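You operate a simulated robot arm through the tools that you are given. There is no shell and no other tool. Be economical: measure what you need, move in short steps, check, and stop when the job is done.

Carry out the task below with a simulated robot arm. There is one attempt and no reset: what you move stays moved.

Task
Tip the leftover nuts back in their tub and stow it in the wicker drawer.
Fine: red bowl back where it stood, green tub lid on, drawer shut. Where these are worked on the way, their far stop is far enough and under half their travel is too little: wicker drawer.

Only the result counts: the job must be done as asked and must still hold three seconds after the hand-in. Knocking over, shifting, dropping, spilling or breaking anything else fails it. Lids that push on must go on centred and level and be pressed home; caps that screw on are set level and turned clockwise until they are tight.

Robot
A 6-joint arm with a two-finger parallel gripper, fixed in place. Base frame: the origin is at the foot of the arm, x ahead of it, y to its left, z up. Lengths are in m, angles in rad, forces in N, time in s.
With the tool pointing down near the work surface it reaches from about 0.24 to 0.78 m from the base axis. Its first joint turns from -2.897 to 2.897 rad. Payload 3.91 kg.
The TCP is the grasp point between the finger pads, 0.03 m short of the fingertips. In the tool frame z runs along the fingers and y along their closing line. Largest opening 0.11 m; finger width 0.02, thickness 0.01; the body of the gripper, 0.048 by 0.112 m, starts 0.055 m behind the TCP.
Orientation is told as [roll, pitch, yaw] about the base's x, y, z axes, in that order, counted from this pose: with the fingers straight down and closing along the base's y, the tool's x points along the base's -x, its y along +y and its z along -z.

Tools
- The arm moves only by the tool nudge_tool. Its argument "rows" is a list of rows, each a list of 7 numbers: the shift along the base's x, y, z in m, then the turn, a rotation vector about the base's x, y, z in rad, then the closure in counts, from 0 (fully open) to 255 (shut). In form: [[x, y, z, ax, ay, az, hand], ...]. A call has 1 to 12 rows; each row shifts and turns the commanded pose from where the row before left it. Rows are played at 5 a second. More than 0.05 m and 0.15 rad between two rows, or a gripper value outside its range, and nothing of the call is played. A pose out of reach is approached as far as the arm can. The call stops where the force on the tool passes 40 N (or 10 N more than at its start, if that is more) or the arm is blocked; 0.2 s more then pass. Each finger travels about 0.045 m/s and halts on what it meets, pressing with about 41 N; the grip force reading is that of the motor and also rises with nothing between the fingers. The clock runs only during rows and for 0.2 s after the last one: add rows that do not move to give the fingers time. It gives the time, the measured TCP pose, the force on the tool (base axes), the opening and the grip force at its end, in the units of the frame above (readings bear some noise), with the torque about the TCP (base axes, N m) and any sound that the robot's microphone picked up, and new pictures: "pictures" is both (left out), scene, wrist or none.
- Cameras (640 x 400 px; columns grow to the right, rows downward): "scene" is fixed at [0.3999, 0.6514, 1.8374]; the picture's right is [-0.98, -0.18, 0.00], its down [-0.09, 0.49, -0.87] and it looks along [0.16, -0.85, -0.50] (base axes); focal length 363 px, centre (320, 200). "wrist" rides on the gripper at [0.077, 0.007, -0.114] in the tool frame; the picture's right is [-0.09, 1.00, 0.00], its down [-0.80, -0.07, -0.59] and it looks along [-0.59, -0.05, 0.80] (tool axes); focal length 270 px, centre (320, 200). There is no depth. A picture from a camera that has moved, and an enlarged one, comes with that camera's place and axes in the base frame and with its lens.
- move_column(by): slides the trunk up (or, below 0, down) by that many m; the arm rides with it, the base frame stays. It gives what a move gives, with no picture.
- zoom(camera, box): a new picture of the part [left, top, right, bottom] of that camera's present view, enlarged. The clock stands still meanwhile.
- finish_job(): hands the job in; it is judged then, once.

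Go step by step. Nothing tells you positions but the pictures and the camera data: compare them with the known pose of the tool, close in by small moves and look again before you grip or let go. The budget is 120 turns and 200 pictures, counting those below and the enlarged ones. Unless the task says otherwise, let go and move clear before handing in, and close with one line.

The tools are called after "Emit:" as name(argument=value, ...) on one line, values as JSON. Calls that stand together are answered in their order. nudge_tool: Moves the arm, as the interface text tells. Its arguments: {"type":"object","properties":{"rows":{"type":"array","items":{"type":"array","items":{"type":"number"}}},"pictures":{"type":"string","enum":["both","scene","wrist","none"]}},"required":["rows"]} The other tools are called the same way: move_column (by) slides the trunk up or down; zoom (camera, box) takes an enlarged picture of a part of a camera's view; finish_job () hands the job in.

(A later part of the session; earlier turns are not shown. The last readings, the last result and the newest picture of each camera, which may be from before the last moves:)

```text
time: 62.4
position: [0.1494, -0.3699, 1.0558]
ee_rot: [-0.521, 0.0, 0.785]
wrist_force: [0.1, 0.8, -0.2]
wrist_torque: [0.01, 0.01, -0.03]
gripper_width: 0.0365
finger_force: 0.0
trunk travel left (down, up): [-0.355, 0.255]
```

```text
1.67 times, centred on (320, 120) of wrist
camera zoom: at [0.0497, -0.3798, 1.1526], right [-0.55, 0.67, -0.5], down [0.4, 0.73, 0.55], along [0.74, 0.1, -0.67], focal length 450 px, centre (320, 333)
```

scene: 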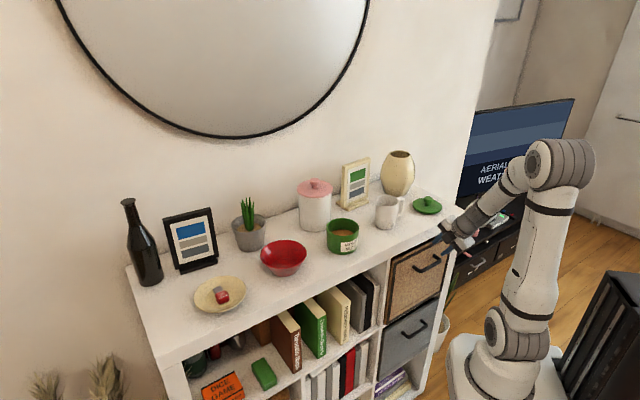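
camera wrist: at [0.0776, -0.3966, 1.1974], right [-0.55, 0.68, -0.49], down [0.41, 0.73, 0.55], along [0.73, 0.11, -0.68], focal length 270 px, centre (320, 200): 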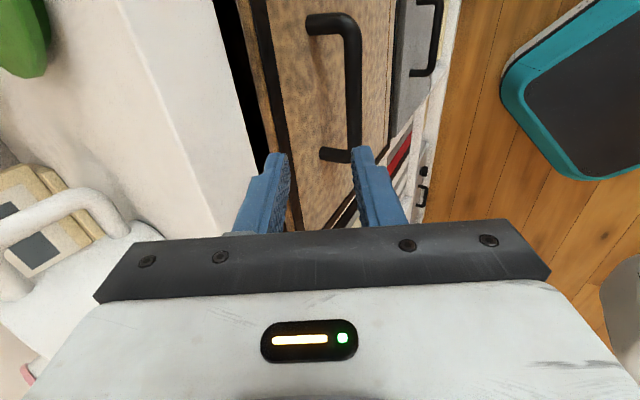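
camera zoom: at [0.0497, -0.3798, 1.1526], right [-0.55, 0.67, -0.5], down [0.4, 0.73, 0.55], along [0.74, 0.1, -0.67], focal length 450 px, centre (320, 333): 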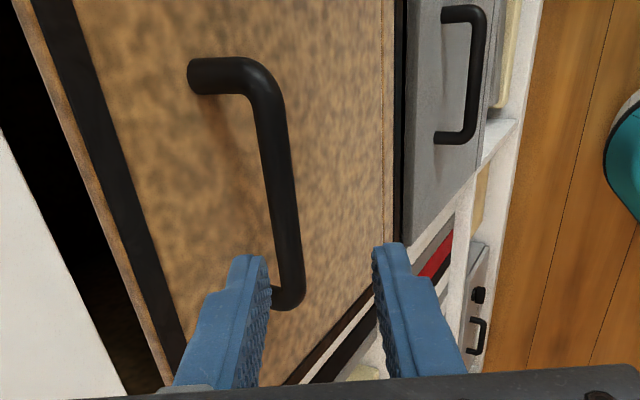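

My projection of the handle matches the picture to within a few mm. I shift sideways then slide down so the bar goes between the fingers.

Emit:
nudge_tool(rows=[[0.0155, -0.0195, 0, 0, 0, 0, 171], [0.009, -0.009, -0.022, 0, 0, 0, 171], [0.009, -0.009, -0.022, 0, 0, 0, 171], [0, 0, 0, 0, 0, 0, 171]], pictures="wrist")

Emit:
zoom(camera="scene", box=[390, 200, 470, 300])

```text
time: 63.4
position: [0.181, -0.4097, 1.0108]
ee_rot: [-0.522, -0.001, 0.786]
wrist_force: [-0.4, 0.1, -1.1]
wrist_torque: [0.02, 0.02, -0.02]
gripper_width: 0.0362
finger_force: 0.0
trunk travel left (down, up): [-0.355, 0.255]
camera wrist: at [0.0818, -0.418, 1.1082], right [-0.55, 0.67, -0.5], down [0.4, 0.73, 0.55], along [0.74, 0.1, -0.67], focal length 270 px, centre (320, 200)
```

wrist: 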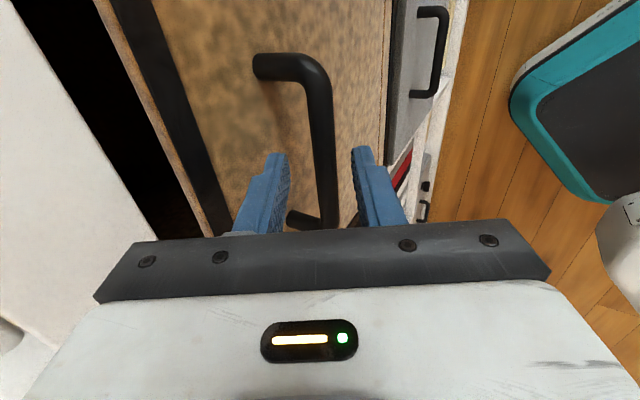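

```text
4.00 times, centred on (430, 250) of scene
camera zoom: at [0.3999, 0.6514, 1.8374], right [-0.98, -0.18, 0.0], down [-0.09, 0.49, -0.87], along [0.16, -0.85, -0.5], focal length 1450 px, centre (-120, 0)
```

zoom: 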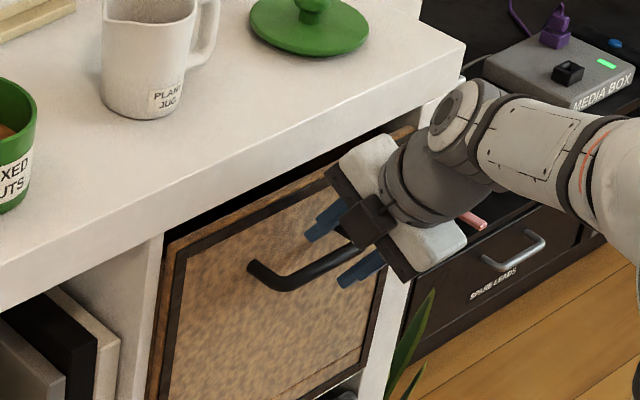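

The bar is centred between the fingers. I slide the remaining 2.5 cm and close.

Emit:
nudge_tool(rows=[[0.009, -0.009, -0.022, 0, 0, 0, 171], [0, 0, 0, 0, 0, 0, 171], [0, 0, 0, 0, 0, 0, 255], [0, 0, 0, 0, 0, 0, 255], [0, 0, 0, 0, 0, 0, 255]], pictures="wrist")

Emit:
zoom(camera="scene", box=[390, 200, 470, 300])

```text
time: 64.6
position: [0.1901, -0.4155, 0.9879]
ee_rot: [-0.516, -0.004, 0.787]
wrist_force: [-8.3, 12.6, -21.9]
wrist_torque: [-0.21, 0.39, 0.78]
gripper_width: 0.0137
finger_force: 44.9
trunk travel left (down, up): [-0.355, 0.255]
camera wrist: at [0.0912, -0.4255, 1.0845], right [-0.55, 0.67, -0.49], down [0.4, 0.73, 0.56], along [0.73, 0.11, -0.67], focal length 270 px, centre (320, 200)
```

wrist: 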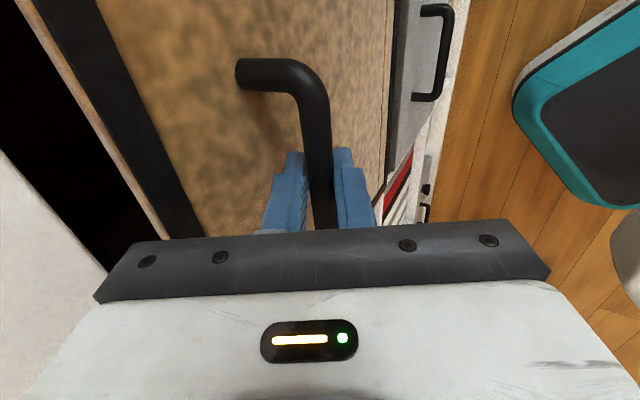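

```text
4.00 times, centred on (430, 250) of scene
camera zoom: at [0.3999, 0.6514, 1.8374], right [-0.98, -0.18, 0.0], down [-0.09, 0.49, -0.87], along [0.16, -0.85, -0.5], focal length 1450 px, centre (-120, 0)
```

zoom: 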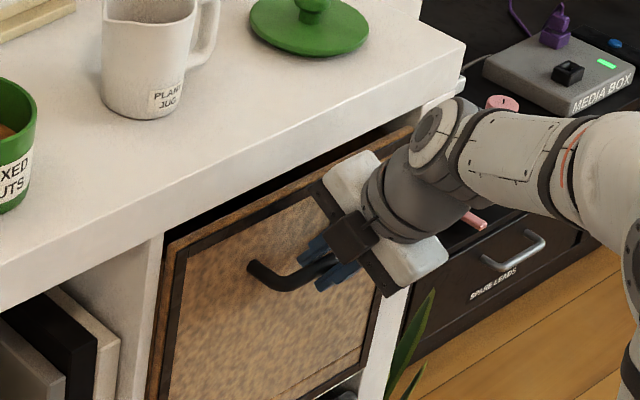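

The handle is gripped. I start pulling along the drawer's outward direction.

Emit:
nudge_tool(rows=[[-0.014, 0.014, -0.002, 0, 0, 0, 255], [-0.014, 0.014, 0, 0, 0, 0, 255], [-0.014, 0.014, 0, 0, 0, 0, 255], [-0.014, 0.014, 0, 0, 0, 0, 255], [0, 0, 0, 0, 0, 0, 255]])

```text
time: 65.8
position: [0.1351, -0.3608, 0.9881]
ee_rot: [-0.52, -0.002, 0.785]
wrist_force: [1.8, 4.0, -22.3]
wrist_torque: [-0.36, 0.45, 0.7]
gripper_width: 0.0139
finger_force: 45.1
trunk travel left (down, up): [-0.355, 0.255]
camera wrist: at [0.0363, -0.37, 1.0847], right [-0.55, 0.67, -0.5], down [0.4, 0.73, 0.55], along [0.73, 0.1, -0.67], focal length 270 px, centre (320, 200)
```

scene: 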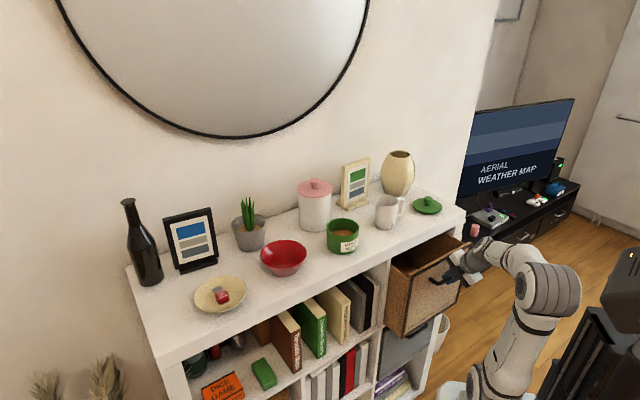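
wrist: 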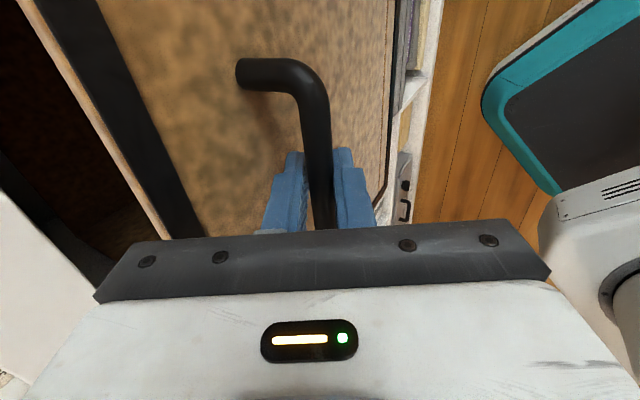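

The drawer slides freely. I keep pulling.

Emit:
nudge_tool(rows=[[-0.014, 0.014, 0, 0, 0, 0, 255], [-0.014, 0.014, 0, 0, 0, 0, 255], [-0.014, 0.014, 0, 0, 0, 0, 255], [-0.014, 0.014, 0, 0, 0, 0, 255], [0, 0, 0, 0, 0, 0, 255]])

```text
time: 67.0
position: [0.0801, -0.3049, 0.9881]
ee_rot: [-0.522, -0.001, 0.786]
wrist_force: [10.1, 11.4, -9.1]
wrist_torque: [0.03, 0.03, 0.96]
gripper_width: 0.0139
finger_force: 44.6
trunk travel left (down, up): [-0.355, 0.255]
camera wrist: at [-0.0194, -0.3142, 1.0847], right [-0.55, 0.67, -0.5], down [0.4, 0.73, 0.55], along [0.73, 0.1, -0.67], focal length 270 px, centre (320, 200)
```

scene: 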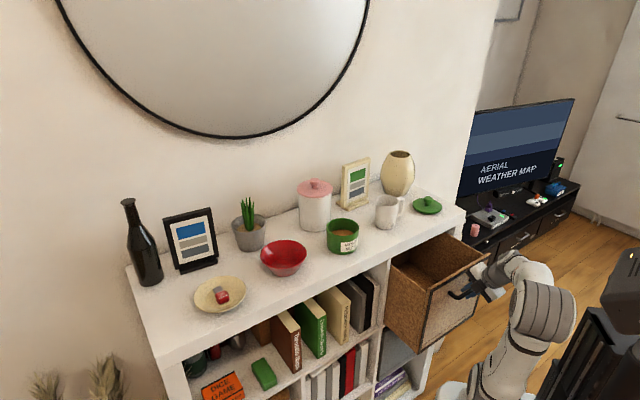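
wrist: 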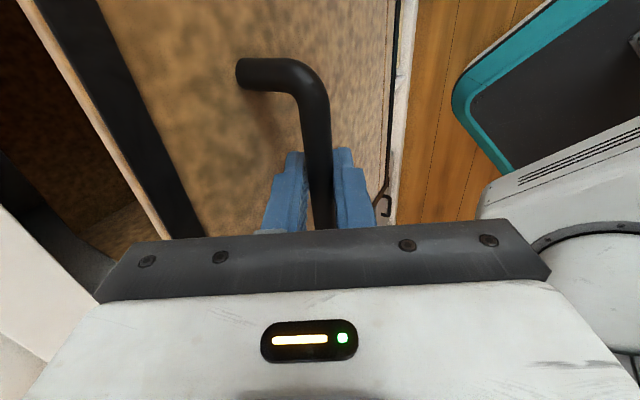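

It is about 16 cm open. I continue with a slight direction correction, as a side load has built up.

Emit:
nudge_tool(rows=[[-0.007, 0.009, 0, 0, 0, 0, 255], [-0.0135, 0.0143, 0, 0, 0, 0, 255], [-0.0135, 0.0143, 0, 0, 0, 0, 255], [-0.0135, 0.0143, 0, 0, 0, 0, 255], [0, 0, 0, 0, 0, 0, 255]], pictures="scene")

```text
time: 67.7
position: [0.057, -0.28, 0.9886]
ee_rot: [-0.512, 0.002, 0.778]
wrist_force: [-12.3, -9.8, -19.0]
wrist_torque: [-0.98, 1.01, 0.34]
gripper_width: 0.0137
finger_force: 45.0
out of reach, approached as far as the arm can: row 2, 3
trunk travel left (down, up): [-0.355, 0.255]
stopped in row 3: the force on the tool passed its limit at 45 N (the readings are from after the stop); the commanded pose is now the measured one
```

scene: 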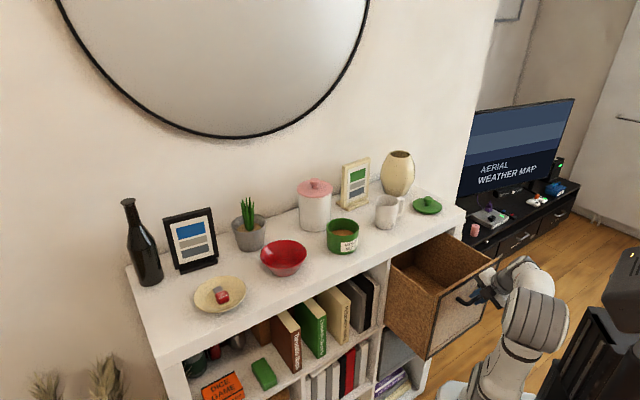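

The drawer is about 19 cm open and the arm is at its inner limit with the tool leaning. I straighten the tool to vertical on the handle and pull further.

Emit:
nudge_tool(rows=[[0, 0, 0, 0, 0, 0, 215], [0, 0, 0.002, 0.0925, 0.0925, 0, 195], [0.001, -0.001, 0, 0.0925, 0.0925, 0, 195], [0.001, -0.001, 0, 0.0925, 0.0925, 0, 195], [0.001, -0.001, 0, 0.0925, 0.0925, 0, 195], [0, 0, 0, 0, 0, 0, 255], [0, 0, 0, 0, 0, 0, 255], [0, 0, 0, 0, 0, 0, 255]])

```text
time: 69.5
position: [0.0622, -0.2839, 0.9927]
ee_rot: [0.006, 0.008, 0.782]
wrist_force: [0.7, -2.4, 26.9]
wrist_torque: [0.18, -0.17, 0.92]
gripper_width: 0.0138
finger_force: 44.9
trunk travel left (down, up): [-0.355, 0.255]
camera wrist: at [0.0027, -0.3316, 1.1096], right [-0.64, 0.77, 0.01], down [0.62, 0.51, 0.59], along [0.45, 0.38, -0.81], focal length 270 px, centre (320, 200)
```

scene: 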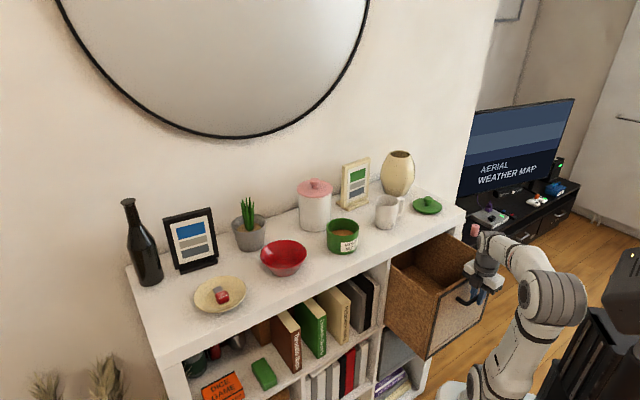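
wrist: 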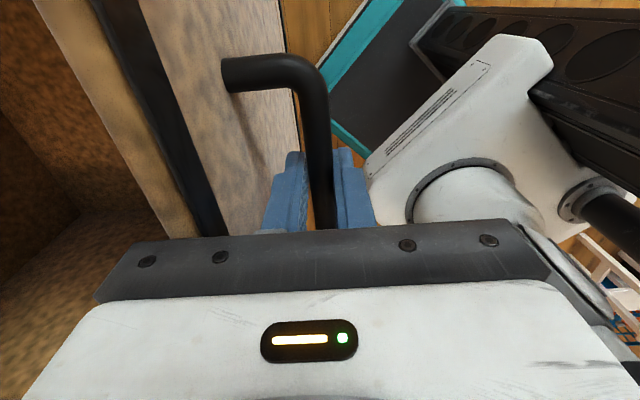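

Vertical and gripped. I pull further.

Emit:
nudge_tool(rows=[[-0.01, 0.0105, 0, 0, 0, 0, 255], [-0.01, 0.0105, 0, 0, 0, 0, 255], [-0.01, 0.0105, 0, 0, 0, 0, 255], [-0.01, 0.0105, 0, 0, 0, 0, 255], [0, 0, 0, 0, 0, 0, 255]], pictures="scene")

```text
time: 70.7
position: [0.0204, -0.2408, 0.9926]
ee_rot: [0.006, 0.009, 0.781]
wrist_force: [-8.2, -9.5, 36.1]
wrist_torque: [-0.81, -0.53, 0.93]
gripper_width: 0.0137
finger_force: 45.0
trunk travel left (down, up): [-0.355, 0.255]
```

scene: 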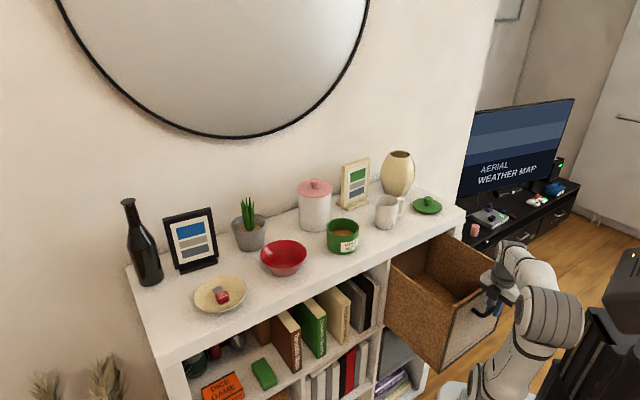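

The drawer is now about 24 cm open, plenty. I release the handle, rise, and head to the tub to pinch its front wall.

Emit:
nudge_tool(rows=[[0, 0, 0, 0, 0, 0, 200], [0, 0, 0, 0, 0, 0, 150], [0, 0, 0.03, 0, 0, 0, 150], [0, 0, 0.045, 0, 0, 0, 150], [0, 0, 0.048, 0, 0, 0, 150], [0, 0, 0.048, 0, 0, 0, 150], [0, 0, 0.048, 0, 0, 0, 150], [0, 0, 0.048, 0, 0, 0, 150], [0.02, -0.005, 0.04, 0, 0, 0, 120], [0.045, -0.005, 0, 0, 0, 0, 110], [0.045, -0.003, 0, 0, 0, 0, 110], [0.045, -0.003, 0, 0, 0, 0, 110]], pictures="none")

Emit:
nudge_tool(rows=[[0.045, 0, 0, 0, 0, 0, 110], [0.045, 0, 0, 0, 0, 0, 110], [0.045, 0, 0, 0, 0, 0, 110], [0.045, 0, 0, 0, 0, 0, 110], [0.035, 0, 0, 0, 0, 0, 110], [0, 0, 0, 0, 0, 0, 110]])

```text
time: 73.3
position: [0.177, -0.2565, 1.2992]
ee_rot: [0.007, 0.006, 0.78]
wrist_force: [0.1, 0.3, 0.7]
wrist_torque: [-0.01, 0.01, 0.01]
gripper_width: 0.0626
finger_force: 0.1
trunk travel left (down, up): [-0.355, 0.255]
```

```text
time: 74.7
position: [0.3907, -0.258, 1.2979]
ee_rot: [0.01, 0.005, 0.781]
wrist_force: [0.8, 0.2, 0.2]
wrist_torque: [0.04, 0.0, -0.01]
gripper_width: 0.0625
finger_force: 0.0
trunk travel left (down, up): [-0.355, 0.255]
camera wrist: at [0.3318, -0.3065, 1.4146], right [-0.64, 0.77, 0.01], down [0.63, 0.51, 0.59], along [0.45, 0.38, -0.81], focal length 270 px, centre (320, 200)
```

scene: 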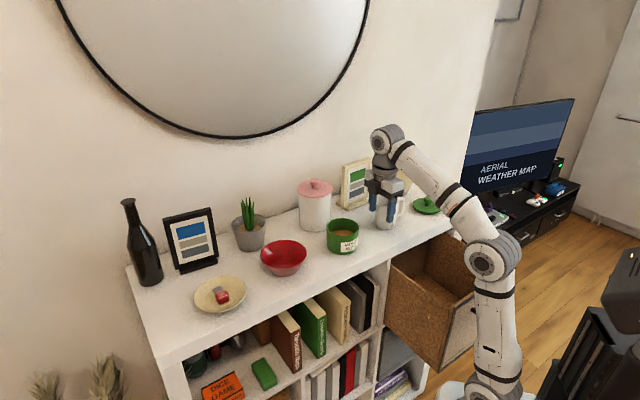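
wrist: 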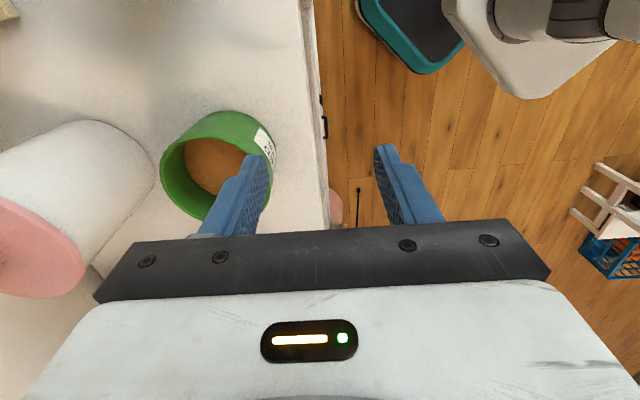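

The tub is just ahead. I move over its front wall, still above it, and look.

Emit:
nudge_tool(rows=[[0.041, 0.001, 0, -0.009, -0.005, 0, 110], [0.041, 0.001, -0.02, 0, 0, 0, 110], [0, 0, -0.015, 0, 0, 0, 110], [0, 0, 0, 0, 0, 0, 110]], pictures="wrist")

Emit:
zoom(camera="scene", box=[300, 170, 396, 260])

```text
time: 75.7
position: [0.474, -0.2542, 1.2639]
ee_rot: [-0.002, 0.008, 0.78]
wrist_force: [-0.3, 1.0, 0.3]
wrist_torque: [0.0, -0.01, -0.02]
gripper_width: 0.0629
finger_force: 0.1
trunk travel left (down, up): [-0.355, 0.255]
camera wrist: at [0.4152, -0.3021, 1.3805], right [-0.64, 0.77, 0.0], down [0.62, 0.52, 0.59], along [0.45, 0.37, -0.81], focal length 270 px, centre (320, 200)
```

wrist: 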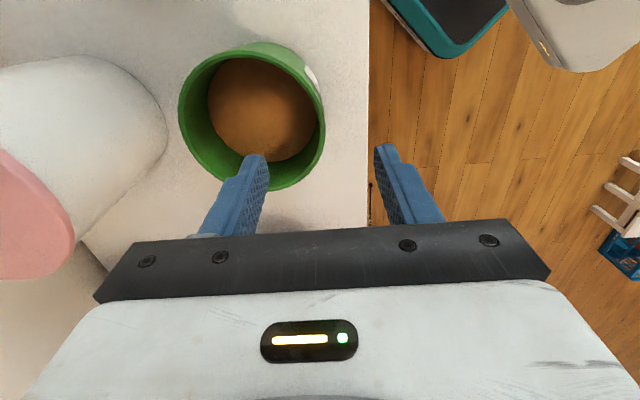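

```text
4.44 times, centred on (348, 215) of scene
camera zoom: at [0.3999, 0.6514, 1.8374], right [-0.98, -0.18, 0.0], down [-0.09, 0.49, -0.87], along [0.16, -0.85, -0.5], focal length 1611 px, centre (196, 133)
```

zoom: 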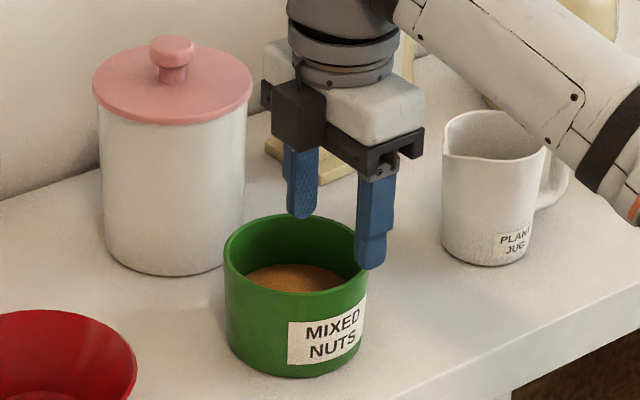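

The fingers straddle the front wall; I shift 5 mm along the shelf and descend around the rim.

Emit:
nudge_tool(rows=[[-0.0035, -0.0035, -0.02, 0, -0.006, 0, 110], [0, 0, -0.02, 0, 0, 0, 110], [0, 0, -0.01, 0, 0, 0, 110], [0, 0, 0, 0, 0, 0, 110]], pictures="wrist")

Emit:
zoom(camera="scene", box=[300, 170, 396, 260])

```text
time: 76.7
position: [0.4708, -0.258, 1.214]
ee_rot: [-0.006, 0.005, 0.78]
wrist_force: [-0.6, -0.1, -0.3]
wrist_torque: [0.0, 0.02, -0.01]
gripper_width: 0.0627
finger_force: 0.0
trunk travel left (down, up): [-0.355, 0.255]
camera wrist: at [0.411, -0.3048, 1.3303], right [-0.64, 0.77, -0.01], down [0.62, 0.52, 0.59], along [0.46, 0.37, -0.81], focal length 270 px, centre (320, 200)
```

wrist: 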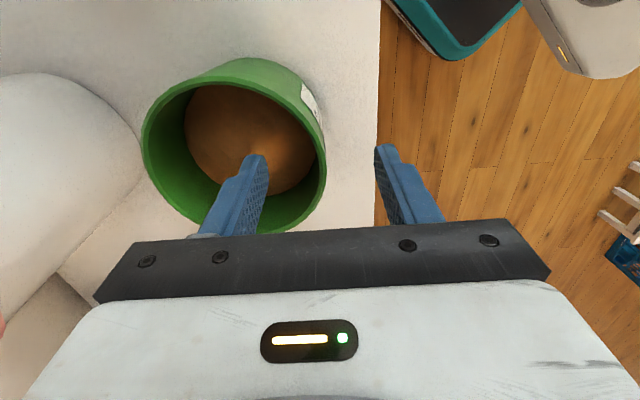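

```text
4.44 times, centred on (348, 215) of scene
camera zoom: at [0.3999, 0.6514, 1.8374], right [-0.98, -0.18, 0.0], down [-0.09, 0.49, -0.87], along [0.16, -0.85, -0.5], focal length 1611 px, centre (196, 133)
```

zoom: 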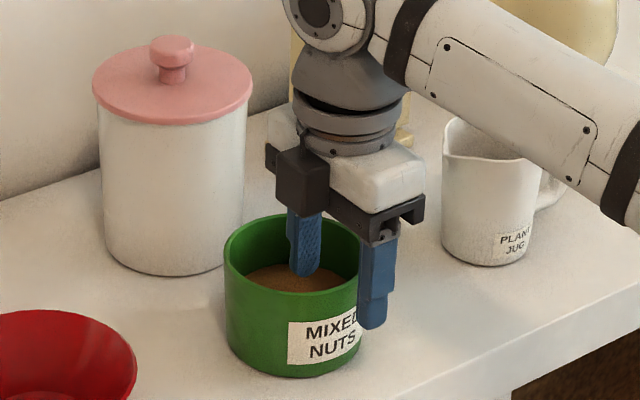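

Good straddle. I shift a few mm along the shelf, go 4 mm deeper and close on the wall.

Emit:
nudge_tool(rows=[[-0.003, -0.003, -0.004, 0, 0, 0, 110], [0, 0, 0, 0, 0, 0, 180], [0, 0, 0, 0, 0, 0, 255], [0, 0, 0, 0, 0, 0, 255], [0, 0, 0, 0, 0, 0, 255], [0, 0, 0, 0, 0, 0, 255]], pictures="wrist")

Emit:
zoom(camera="scene", box=[300, 170, 396, 260])

```text
time: 78.1
position: [0.4678, -0.2604, 1.2108]
ee_rot: [-0.006, 0.006, 0.779]
wrist_force: [0.5, -0.9, 2.6]
wrist_torque: [-0.49, -0.21, -0.09]
gripper_width: 0.0097
finger_force: 40.6
trunk travel left (down, up): [-0.355, 0.255]
camera wrist: at [0.4077, -0.3082, 1.3267], right [-0.64, 0.77, -0.01], down [0.62, 0.52, 0.59], along [0.46, 0.37, -0.81], focal length 270 px, centre (320, 200)
```

wrist: 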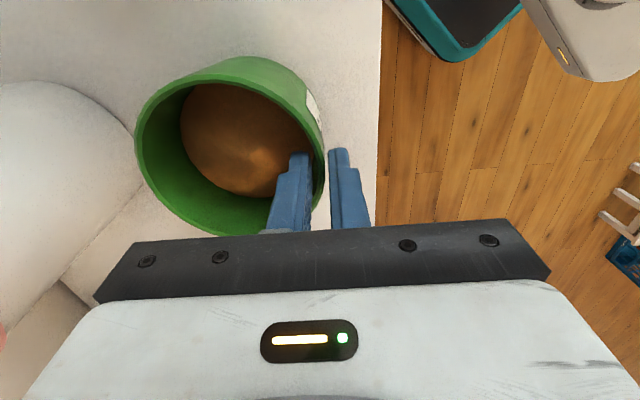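

```text
4.44 times, centred on (348, 215) of scene
camera zoom: at [0.3999, 0.6514, 1.8374], right [-0.98, -0.18, 0.0], down [-0.09, 0.49, -0.87], along [0.16, -0.85, -0.5], focal length 1611 px, centre (196, 133)
```

zoom: 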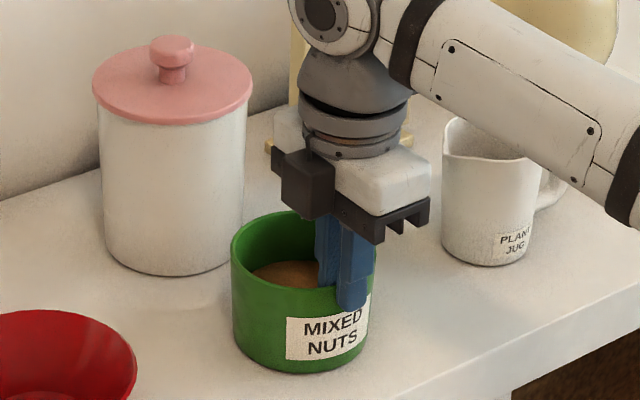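

Gripped. I lift a little and check.

Emit:
nudge_tool(rows=[[0, 0, 0.01, 0, 0, 0, 255], [0, 0, 0.02, 0, 0, 0, 255], [0, 0, 0.02, 0, 0, 0, 255], [0, 0, 0, 0, 0, 0, 255]], pictures="wrist")

Emit:
zoom(camera="scene", box=[300, 160, 396, 250])

```text
time: 79.1
position: [0.4694, -0.2611, 1.2605]
ee_rot: [-0.006, 0.005, 0.781]
wrist_force: [-0.5, 0.7, -2.1]
wrist_torque: [0.06, 0.1, -0.01]
gripper_width: 0.0095
finger_force: 41.3
trunk travel left (down, up): [-0.355, 0.255]
camera wrist: at [0.4082, -0.3088, 1.3758], right [-0.64, 0.77, -0.01], down [0.62, 0.52, 0.59], along [0.46, 0.37, -0.81], focal length 270 px, centre (320, 200)
```

wrist: 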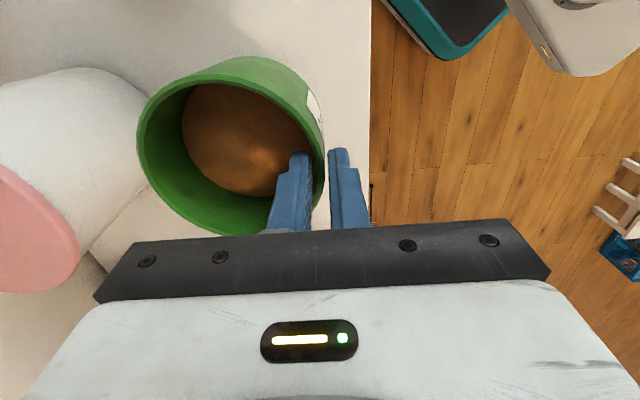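

```text
4.44 times, centred on (348, 205) of scene
camera zoom: at [0.3999, 0.6514, 1.8374], right [-0.98, -0.18, 0.0], down [-0.09, 0.49, -0.87], along [0.16, -0.85, -0.5], focal length 1611 px, centre (196, 178)
```

zoom: 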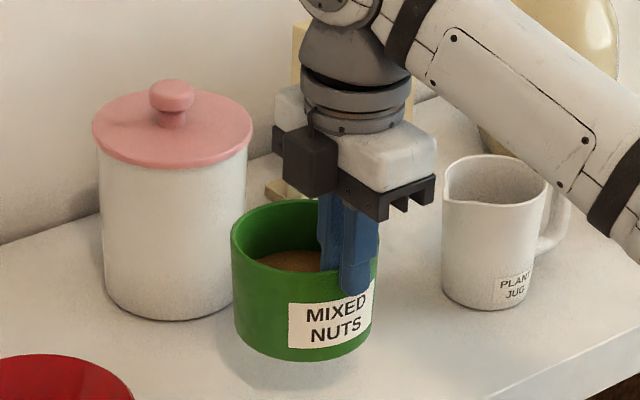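

The tub is held level and light. I carry it over the open drawer.

Emit:
nudge_tool(rows=[[0, 0, 0.035, 0, 0, 0, 255], [0, 0, 0.035, 0, 0, 0, 255], [-0.0424, -0.0111, 0, 0, 0, 0, 255], [-0.0424, -0.0111, 0, 0, 0, 0, 255], [-0.0424, -0.0111, 0, 0, 0, 0, 255], [-0.0424, -0.0111, 0, 0, 0, 0, 255], [-0.0424, -0.0111, 0, 0, 0, 0, 255], [-0.0424, -0.0111, 0, 0, 0, 0, 255], [-0.0424, -0.0111, 0, 0, 0, 0, 255], [-0.0424, -0.0111, 0, 0, 0, 0, 255], [0, 0, 0, 0, 0, 0, 255]])

Emit:
zoom(camera="scene", box=[370, 140, 530, 360])

```text
time: 81.5
position: [0.1139, -0.342, 1.292]
ee_rot: [-0.005, 0.006, 0.781]
wrist_force: [0.3, 0.3, -2.3]
wrist_torque: [0.07, 0.07, 0.0]
gripper_width: 0.0095
finger_force: 41.3
out of reach, approached as far as the arm can: row 1, 2
trunk travel left (down, up): [-0.355, 0.255]
camera wrist: at [0.054, -0.3896, 1.4078], right [-0.64, 0.77, -0.01], down [0.62, 0.52, 0.59], along [0.46, 0.37, -0.81], focal length 270 px, centre (320, 200)
```

scene: 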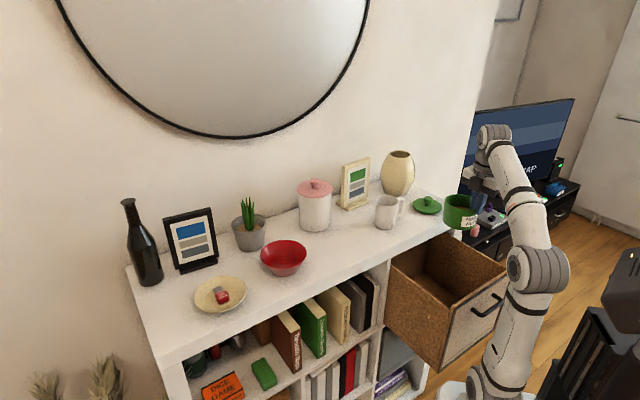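
wrist: 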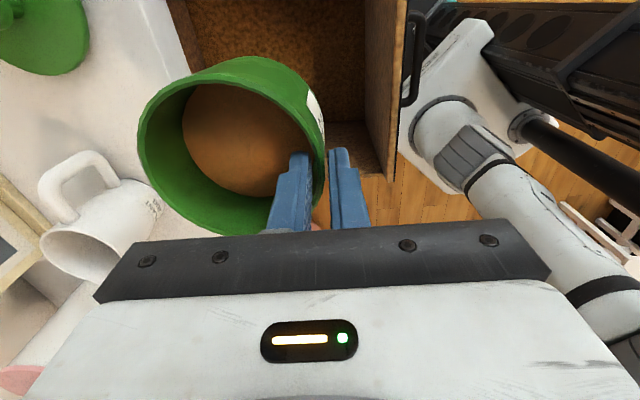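

```text
1.82 times, centred on (450, 250) of scene
camera zoom: at [0.3999, 0.6514, 1.8374], right [-0.98, -0.18, 0.0], down [-0.09, 0.49, -0.87], along [0.16, -0.85, -0.5], focal length 659 px, centre (84, 109)
```

zoom: 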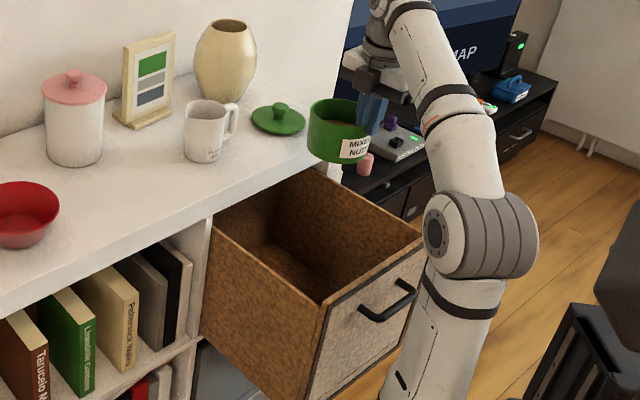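

The drawer is roomy and the tub is above it. I correct position and lower the tub into the drawer in steps.

Emit:
nudge_tool(rows=[[0.016, -0.008, 0, 0.003, -0.006, 0, 255], [0, 0, -0.045, 0, 0, 0, 255], [0, 0, -0.045, 0, 0, 0, 255], [0, 0, -0.045, 0, 0, 0, 255], [0, 0, -0.045, 0, 0, 0, 255], [0, 0, -0.04, 0, 0, 0, 255], [0, 0, 0, 0, 0, 0, 255]])

Emit:
zoom(camera="scene", box=[370, 180, 530, 360])

```text
time: 83.1
position: [0.1311, -0.3492, 1.0718]
ee_rot: [-0.009, -0.002, 0.781]
wrist_force: [0.2, 0.0, -2.7]
wrist_torque: [0.08, 0.1, -0.02]
gripper_width: 0.0094
finger_force: 41.5
trunk travel left (down, up): [-0.355, 0.255]
camera wrist: at [0.0706, -0.3969, 1.1868], right [-0.64, 0.77, -0.01], down [0.62, 0.52, 0.6], along [0.46, 0.38, -0.8], focal length 270 px, centre (320, 200)
```

scene: 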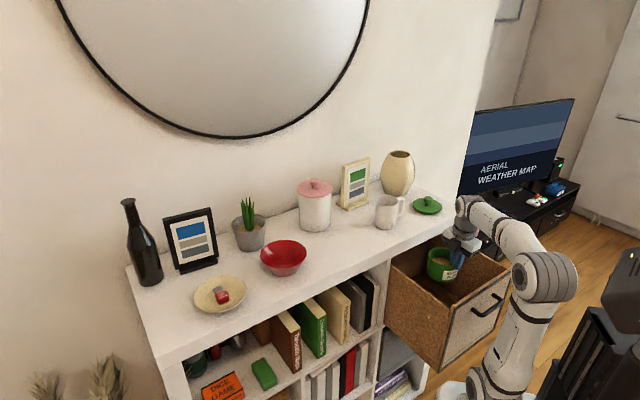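
wrist: 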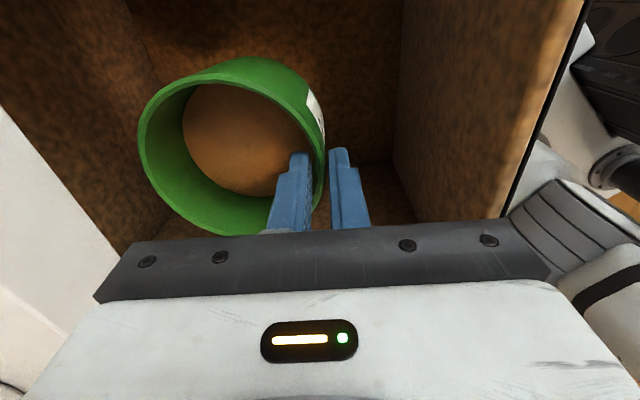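

```text
2.22 times, centred on (450, 270) of scene
camera zoom: at [0.3999, 0.6514, 1.8374], right [-0.98, -0.18, 0.0], down [-0.09, 0.49, -0.87], along [0.16, -0.85, -0.5], focal length 806 px, centre (31, 44)
```

zoom: 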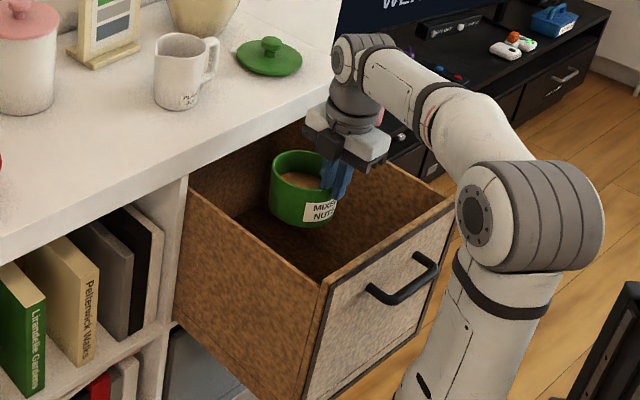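

Clear on all sides. I lower further until the tub touches the drawer floor.

Emit:
nudge_tool(rows=[[0, 0, -0.03, 0, 0, 0, 255], [0, 0, -0.03, 0, 0, 0, 255], [0, 0, -0.02, 0, 0, 0, 255], [0, 0, -0.015, 0, 0, 0, 255], [0, 0, 0, 0, 0, 0, 255]], pictures="wrist")

Emit:
zoom(camera="scene", box=[390, 190, 510, 310])

```text
time: 84.3
position: [0.1306, -0.3499, 0.9758]
ee_rot: [-0.008, -0.004, 0.779]
wrist_force: [0.5, 0.3, -2.6]
wrist_torque: [0.11, 0.06, 0.02]
gripper_width: 0.0093
finger_force: 40.8
trunk travel left (down, up): [-0.355, 0.255]
camera wrist: at [0.0709, -0.3978, 1.0905], right [-0.64, 0.77, -0.01], down [0.62, 0.52, 0.6], along [0.46, 0.38, -0.8], focal length 270 px, centre (320, 200)
```

wrist: 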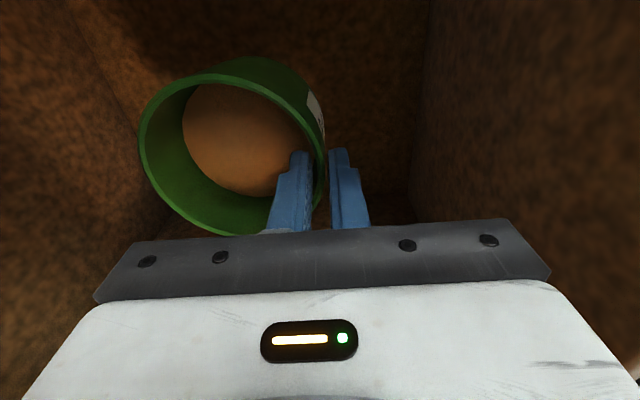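

```text
3.33 times, centred on (450, 250) of scene
camera zoom: at [0.3999, 0.6514, 1.8374], right [-0.98, -0.18, 0.0], down [-0.09, 0.49, -0.87], along [0.16, -0.85, -0.5], focal length 1208 px, centre (-113, 33)
```

zoom: 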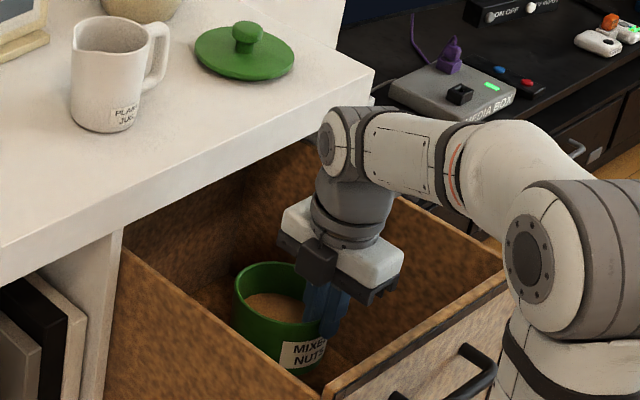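

Continuing down gently toward the floor.

Emit:
nudge_tool(rows=[[0, 0, -0.012, 0, 0, 0, 255], [0, 0, -0.012, 0, 0, 0, 255], [0, 0, -0.01, 0, 0, 0, 255], [0, 0, -0.008, 0, 0, 0, 255], [0, 0, 0, 0, 0, 0, 255]], pictures="none")

Emit:
zoom(camera="scene", box=[390, 190, 510, 310])

```text
time: 85.5
position: [0.1304, -0.3487, 0.9336]
ee_rot: [-0.007, -0.002, 0.782]
wrist_force: [0.1, 0.4, -2.1]
wrist_torque: [0.08, 0.11, 0.0]
gripper_width: 0.0095
finger_force: 41.5
trunk travel left (down, up): [-0.355, 0.255]
```

```text
3.33 times, centred on (450, 250) of scene
camera zoom: at [0.3999, 0.6514, 1.8374], right [-0.98, -0.18, 0.0], down [-0.09, 0.49, -0.87], along [0.16, -0.85, -0.5], focal length 1208 px, centre (-113, 33)
```

zoom: 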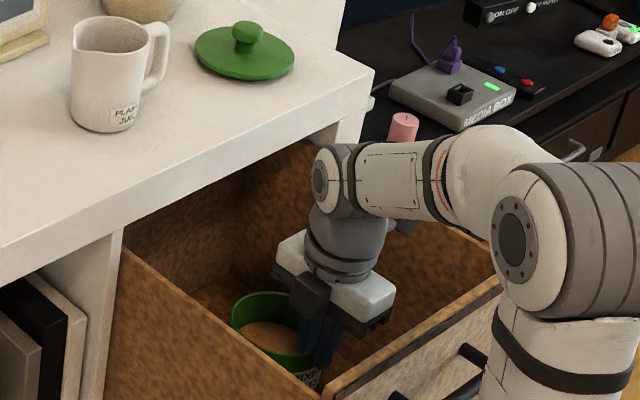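

The forearm still clears the front panel. I go down another 2 cm and recheck.

Emit:
nudge_tool(rows=[[0, 0, -0.007, 0, 0, 0, 255], [0, 0, -0.007, 0, 0, 0, 255], [0, 0, -0.007, 0, 0, 0, 255], [0, 0, 0, 0, 0, 0, 255]], pictures="none")

Emit:
zoom(camera="scene", box=[390, 190, 510, 310])

```text
time: 86.5
position: [0.1314, -0.3475, 0.9114]
ee_rot: [-0.008, -0.002, 0.78]
wrist_force: [-0.1, -0.2, -2.0]
wrist_torque: [0.05, 0.05, 0.0]
gripper_width: 0.0094
finger_force: 40.9
trunk travel left (down, up): [-0.355, 0.255]
```

```text
3.33 times, centred on (450, 250) of scene
camera zoom: at [0.3999, 0.6514, 1.8374], right [-0.98, -0.18, 0.0], down [-0.09, 0.49, -0.87], along [0.16, -0.85, -0.5], focal length 1208 px, centre (-113, 33)
```

zoom: 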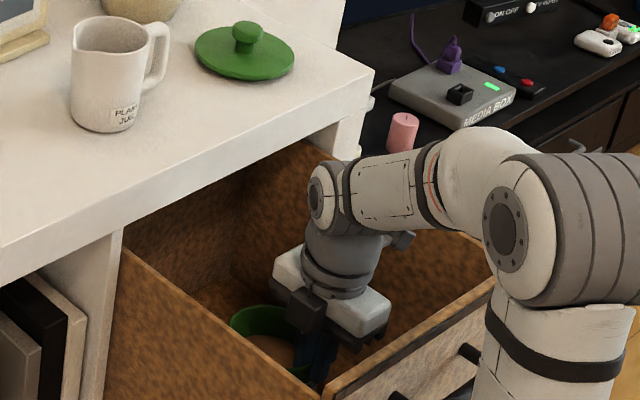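

The forearm slopes up over the panel with good clearance. I continue to contact.

Emit:
nudge_tool(rows=[[0, 0, -0.006, 0, 0, 0, 255], [0, 0, -0.005, 0, 0, 0, 255], [0, 0, -0.004, 0, 0, 0, 255], [0, 0, -0.003, 0, 0, 0, 255], [0, 0, -0.003, 0, 0, 0, 255], [0, 0, 0, 0, 0, 0, 255]], pictures="wrist")

```text
time: 87.9
position: [0.1298, -0.3496, 0.8934]
ee_rot: [-0.006, 0.0, 0.779]
wrist_force: [0.0, 0.7, -3.3]
wrist_torque: [0.08, 0.07, 0.0]
gripper_width: 0.0092
finger_force: 41.1
trunk travel left (down, up): [-0.355, 0.255]
camera wrist: at [0.0699, -0.3973, 1.0077], right [-0.64, 0.77, -0.01], down [0.62, 0.52, 0.6], along [0.46, 0.38, -0.8], focal length 270 px, centre (320, 200)
```

wrist: 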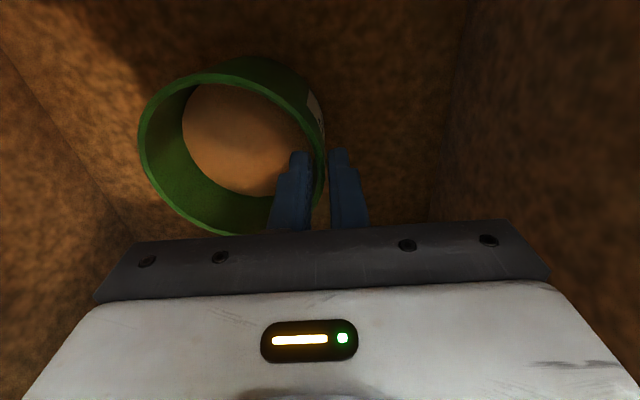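

Not yet in contact; a few more small steps.

Emit:
nudge_tool(rows=[[0, 0, -0.003, 0, 0, 0, 255], [0, 0, -0.003, 0, 0, 0, 255], [0, 0, -0.003, 0, 0, 0, 255], [0, 0, -0.003, 0, 0, 0, 255], [0, 0, 0, 0, 0, 0, 255]], pictures="none")

```text
time: 89.1
position: [0.1301, -0.348, 0.8815]
ee_rot: [-0.007, -0.002, 0.781]
wrist_force: [-1.1, -0.5, -2.3]
wrist_torque: [0.09, 0.05, -0.01]
gripper_width: 0.0096
finger_force: 40.3
trunk travel left (down, up): [-0.355, 0.255]
```

Emit:
nudge_tool(rows=[[0, 0, -0.003, 0, 0, 0, 255], [0, 0, -0.003, 0, 0, 0, 255], [0, 0, -0.003, 0, 0, 0, 255], [0, 0, -0.003, 0, 0, 0, 255], [0, 0, 0, 0, 0, 0, 255]], pictures="wrist")

Emit:
zoom(camera="scene", box=[390, 190, 510, 310])

```text
time: 90.3
position: [0.1296, -0.35, 0.8691]
ee_rot: [-0.013, 0.002, 0.781]
wrist_force: [5.2, 2.8, 32.9]
wrist_torque: [-0.47, -0.54, 0.31]
gripper_width: 0.0098
finger_force: 40.7
trunk travel left (down, up): [-0.355, 0.255]
camera wrist: at [0.0694, -0.397, 0.9856], right [-0.64, 0.77, -0.01], down [0.61, 0.52, 0.59], along [0.46, 0.37, -0.8], focal length 270 px, centre (320, 200)
```

wrist: 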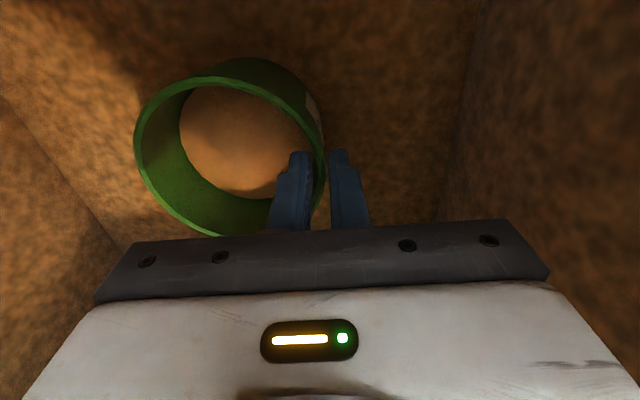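

```text
3.33 times, centred on (450, 250) of scene
camera zoom: at [0.3999, 0.6514, 1.8374], right [-0.98, -0.18, 0.0], down [-0.09, 0.49, -0.87], along [0.16, -0.85, -0.5], focal length 1208 px, centre (-113, 33)
```

zoom: 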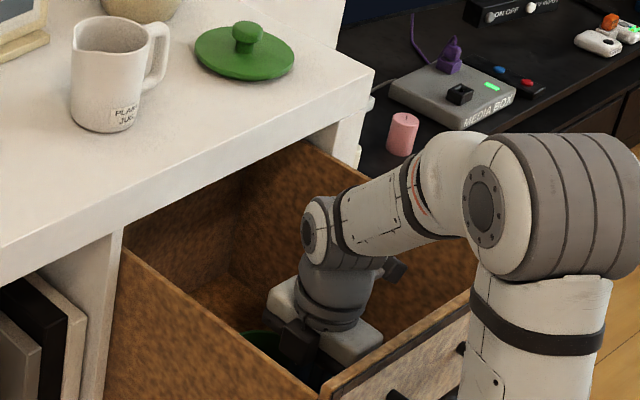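

The tub is on the drawer floor. I ease off, release, and rise straight up.

Emit:
nudge_tool(rows=[[0, 0, 0.003, 0, 0, 0, 255], [0, 0, 0, 0, 0, 0, 210], [0, 0, 0, 0, 0, 0, 170], [0, 0, 0, 0, 0, 0, 170], [0, 0, 0.02, 0, 0, 0, 170], [0, 0, 0.03, 0, 0, 0, 170], [0, 0, 0.045, 0, 0, 0, 170], [0, 0, 0.045, 0, 0, 0, 170], [0, 0, 0.045, 0, 0, 0, 170], [0, 0, 0, 0, 0, 0, 170]])

Emit:
zoom(camera="scene", box=[390, 190, 510, 310])

```text
time: 92.5
position: [0.1287, -0.3496, 1.0595]
ee_rot: [-0.01, -0.001, 0.781]
wrist_force: [0.0, 0.2, -0.1]
wrist_torque: [-0.04, 0.0, 0.0]
gripper_width: 0.0366
finger_force: 0.0
trunk travel left (down, up): [-0.355, 0.255]
camera wrist: at [0.0682, -0.3974, 1.1742], right [-0.64, 0.77, -0.01], down [0.62, 0.52, 0.6], along [0.46, 0.38, -0.8], focal length 270 px, centre (320, 200)
```

scene: 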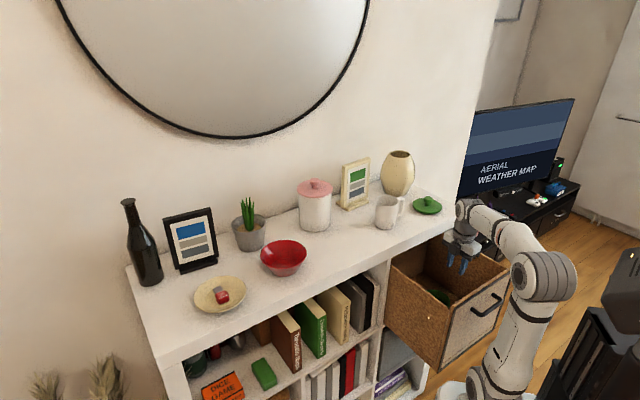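
wrist: 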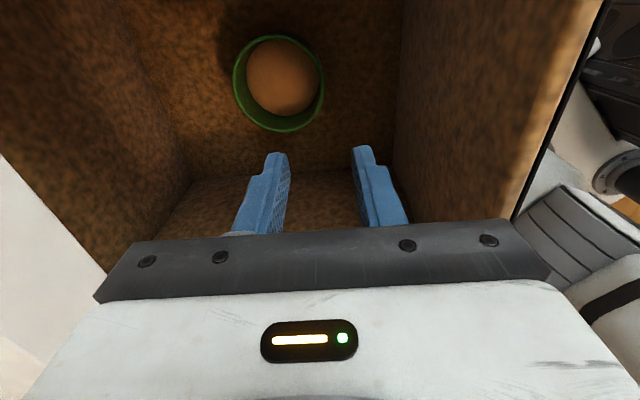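

```text
3.33 times, centred on (450, 250) of scene
camera zoom: at [0.3999, 0.6514, 1.8374], right [-0.98, -0.18, 0.0], down [-0.09, 0.49, -0.87], along [0.16, -0.85, -0.5], focal length 1208 px, centre (-113, 33)
```

zoom: 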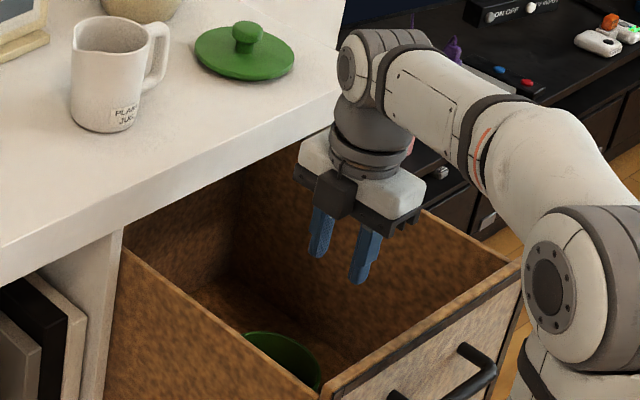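

The tub stands upright in the drawer, centre near (0.1645,-0.382). I raise the column for reach and go back to the lid.

Emit:
move_column(by=0.2)

Emit:
nudge_tool(rows=[[0.0152, -0.0393, 0, 0.009, 0.003, 0, 110], [0.0152, -0.0393, 0, 0, 0, 0, 110], [0.0152, -0.0393, 0, 0, 0, 0, 110], [0.0152, -0.0393, 0, 0, 0, 0, 110], [0.0152, -0.0393, -0.01, 0, 0, 0, 110], [0.0152, -0.0393, -0.02, 0, 0, 0, 110], [0, 0, 0, 0, 0, 0, 110]])

```text
time: 94.7
position: [0.1282, -0.349, 1.2576]
ee_rot: [-0.009, -0.002, 0.78]
wrist_force: [-0.1, 0.1, -0.2]
wrist_torque: [-0.04, 0.02, -0.02]
gripper_width: 0.0362
finger_force: 0.0
trunk travel left (down, up): [-0.555, 0.055]
```

```text
time: 96.3
position: [0.2199, -0.5855, 1.2296]
ee_rot: [0.001, -0.004, 0.78]
wrist_force: [0.8, 0.6, -0.4]
wrist_torque: [0.0, 0.02, 0.03]
gripper_width: 0.0626
finger_force: 0.1
trunk travel left (down, up): [-0.555, 0.055]
camera wrist: at [0.16, -0.6346, 1.3448], right [-0.64, 0.77, 0.0], down [0.62, 0.51, 0.6], along [0.46, 0.38, -0.8], focal length 270 px, centre (320, 200)
```

scene: 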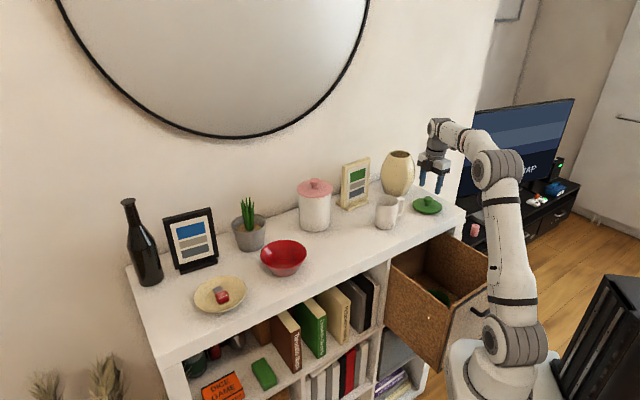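
wrist: 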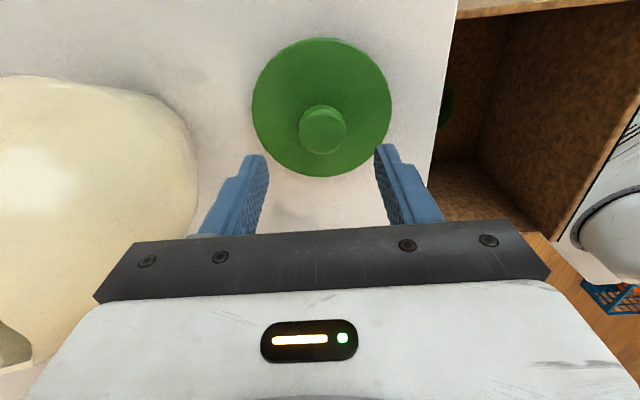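

The knob is aligned. I descend and grip it, then lift.

Emit:
nudge_tool(rows=[[0, 0, -0.025, 0, 0, 0, 110], [0, 0, -0.02, 0, 0, 0, 110], [0, 0, -0.012, 0, 0, 0, 110], [0, 0, -0.003, 0, 0, 0, 110], [0, 0, 0, 0, 0, 0, 180], [0, 0, 0, 0, 0, 0, 255], [0, 0, 0, 0, 0, 0, 255], [0, 0, 0, 0, 0, 0, 255]], pictures="wrist")

```text
time: 98.1
position: [0.221, -0.5857, 1.1686]
ee_rot: [0.001, -0.005, 0.779]
wrist_force: [0.6, 0.2, -0.5]
wrist_torque: [-0.02, 0.01, 0.0]
gripper_width: 0.0328
finger_force: 41.2
trunk travel left (down, up): [-0.555, 0.055]
camera wrist: at [0.1614, -0.635, 1.2836], right [-0.64, 0.77, 0.0], down [0.62, 0.51, 0.6], along [0.46, 0.38, -0.8], focal length 270 px, centre (320, 200)
```

wrist: 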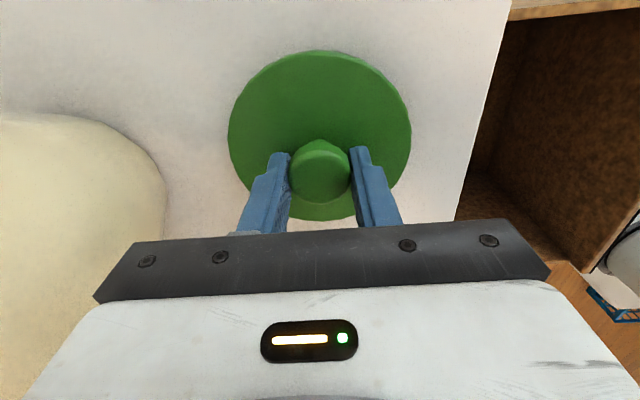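

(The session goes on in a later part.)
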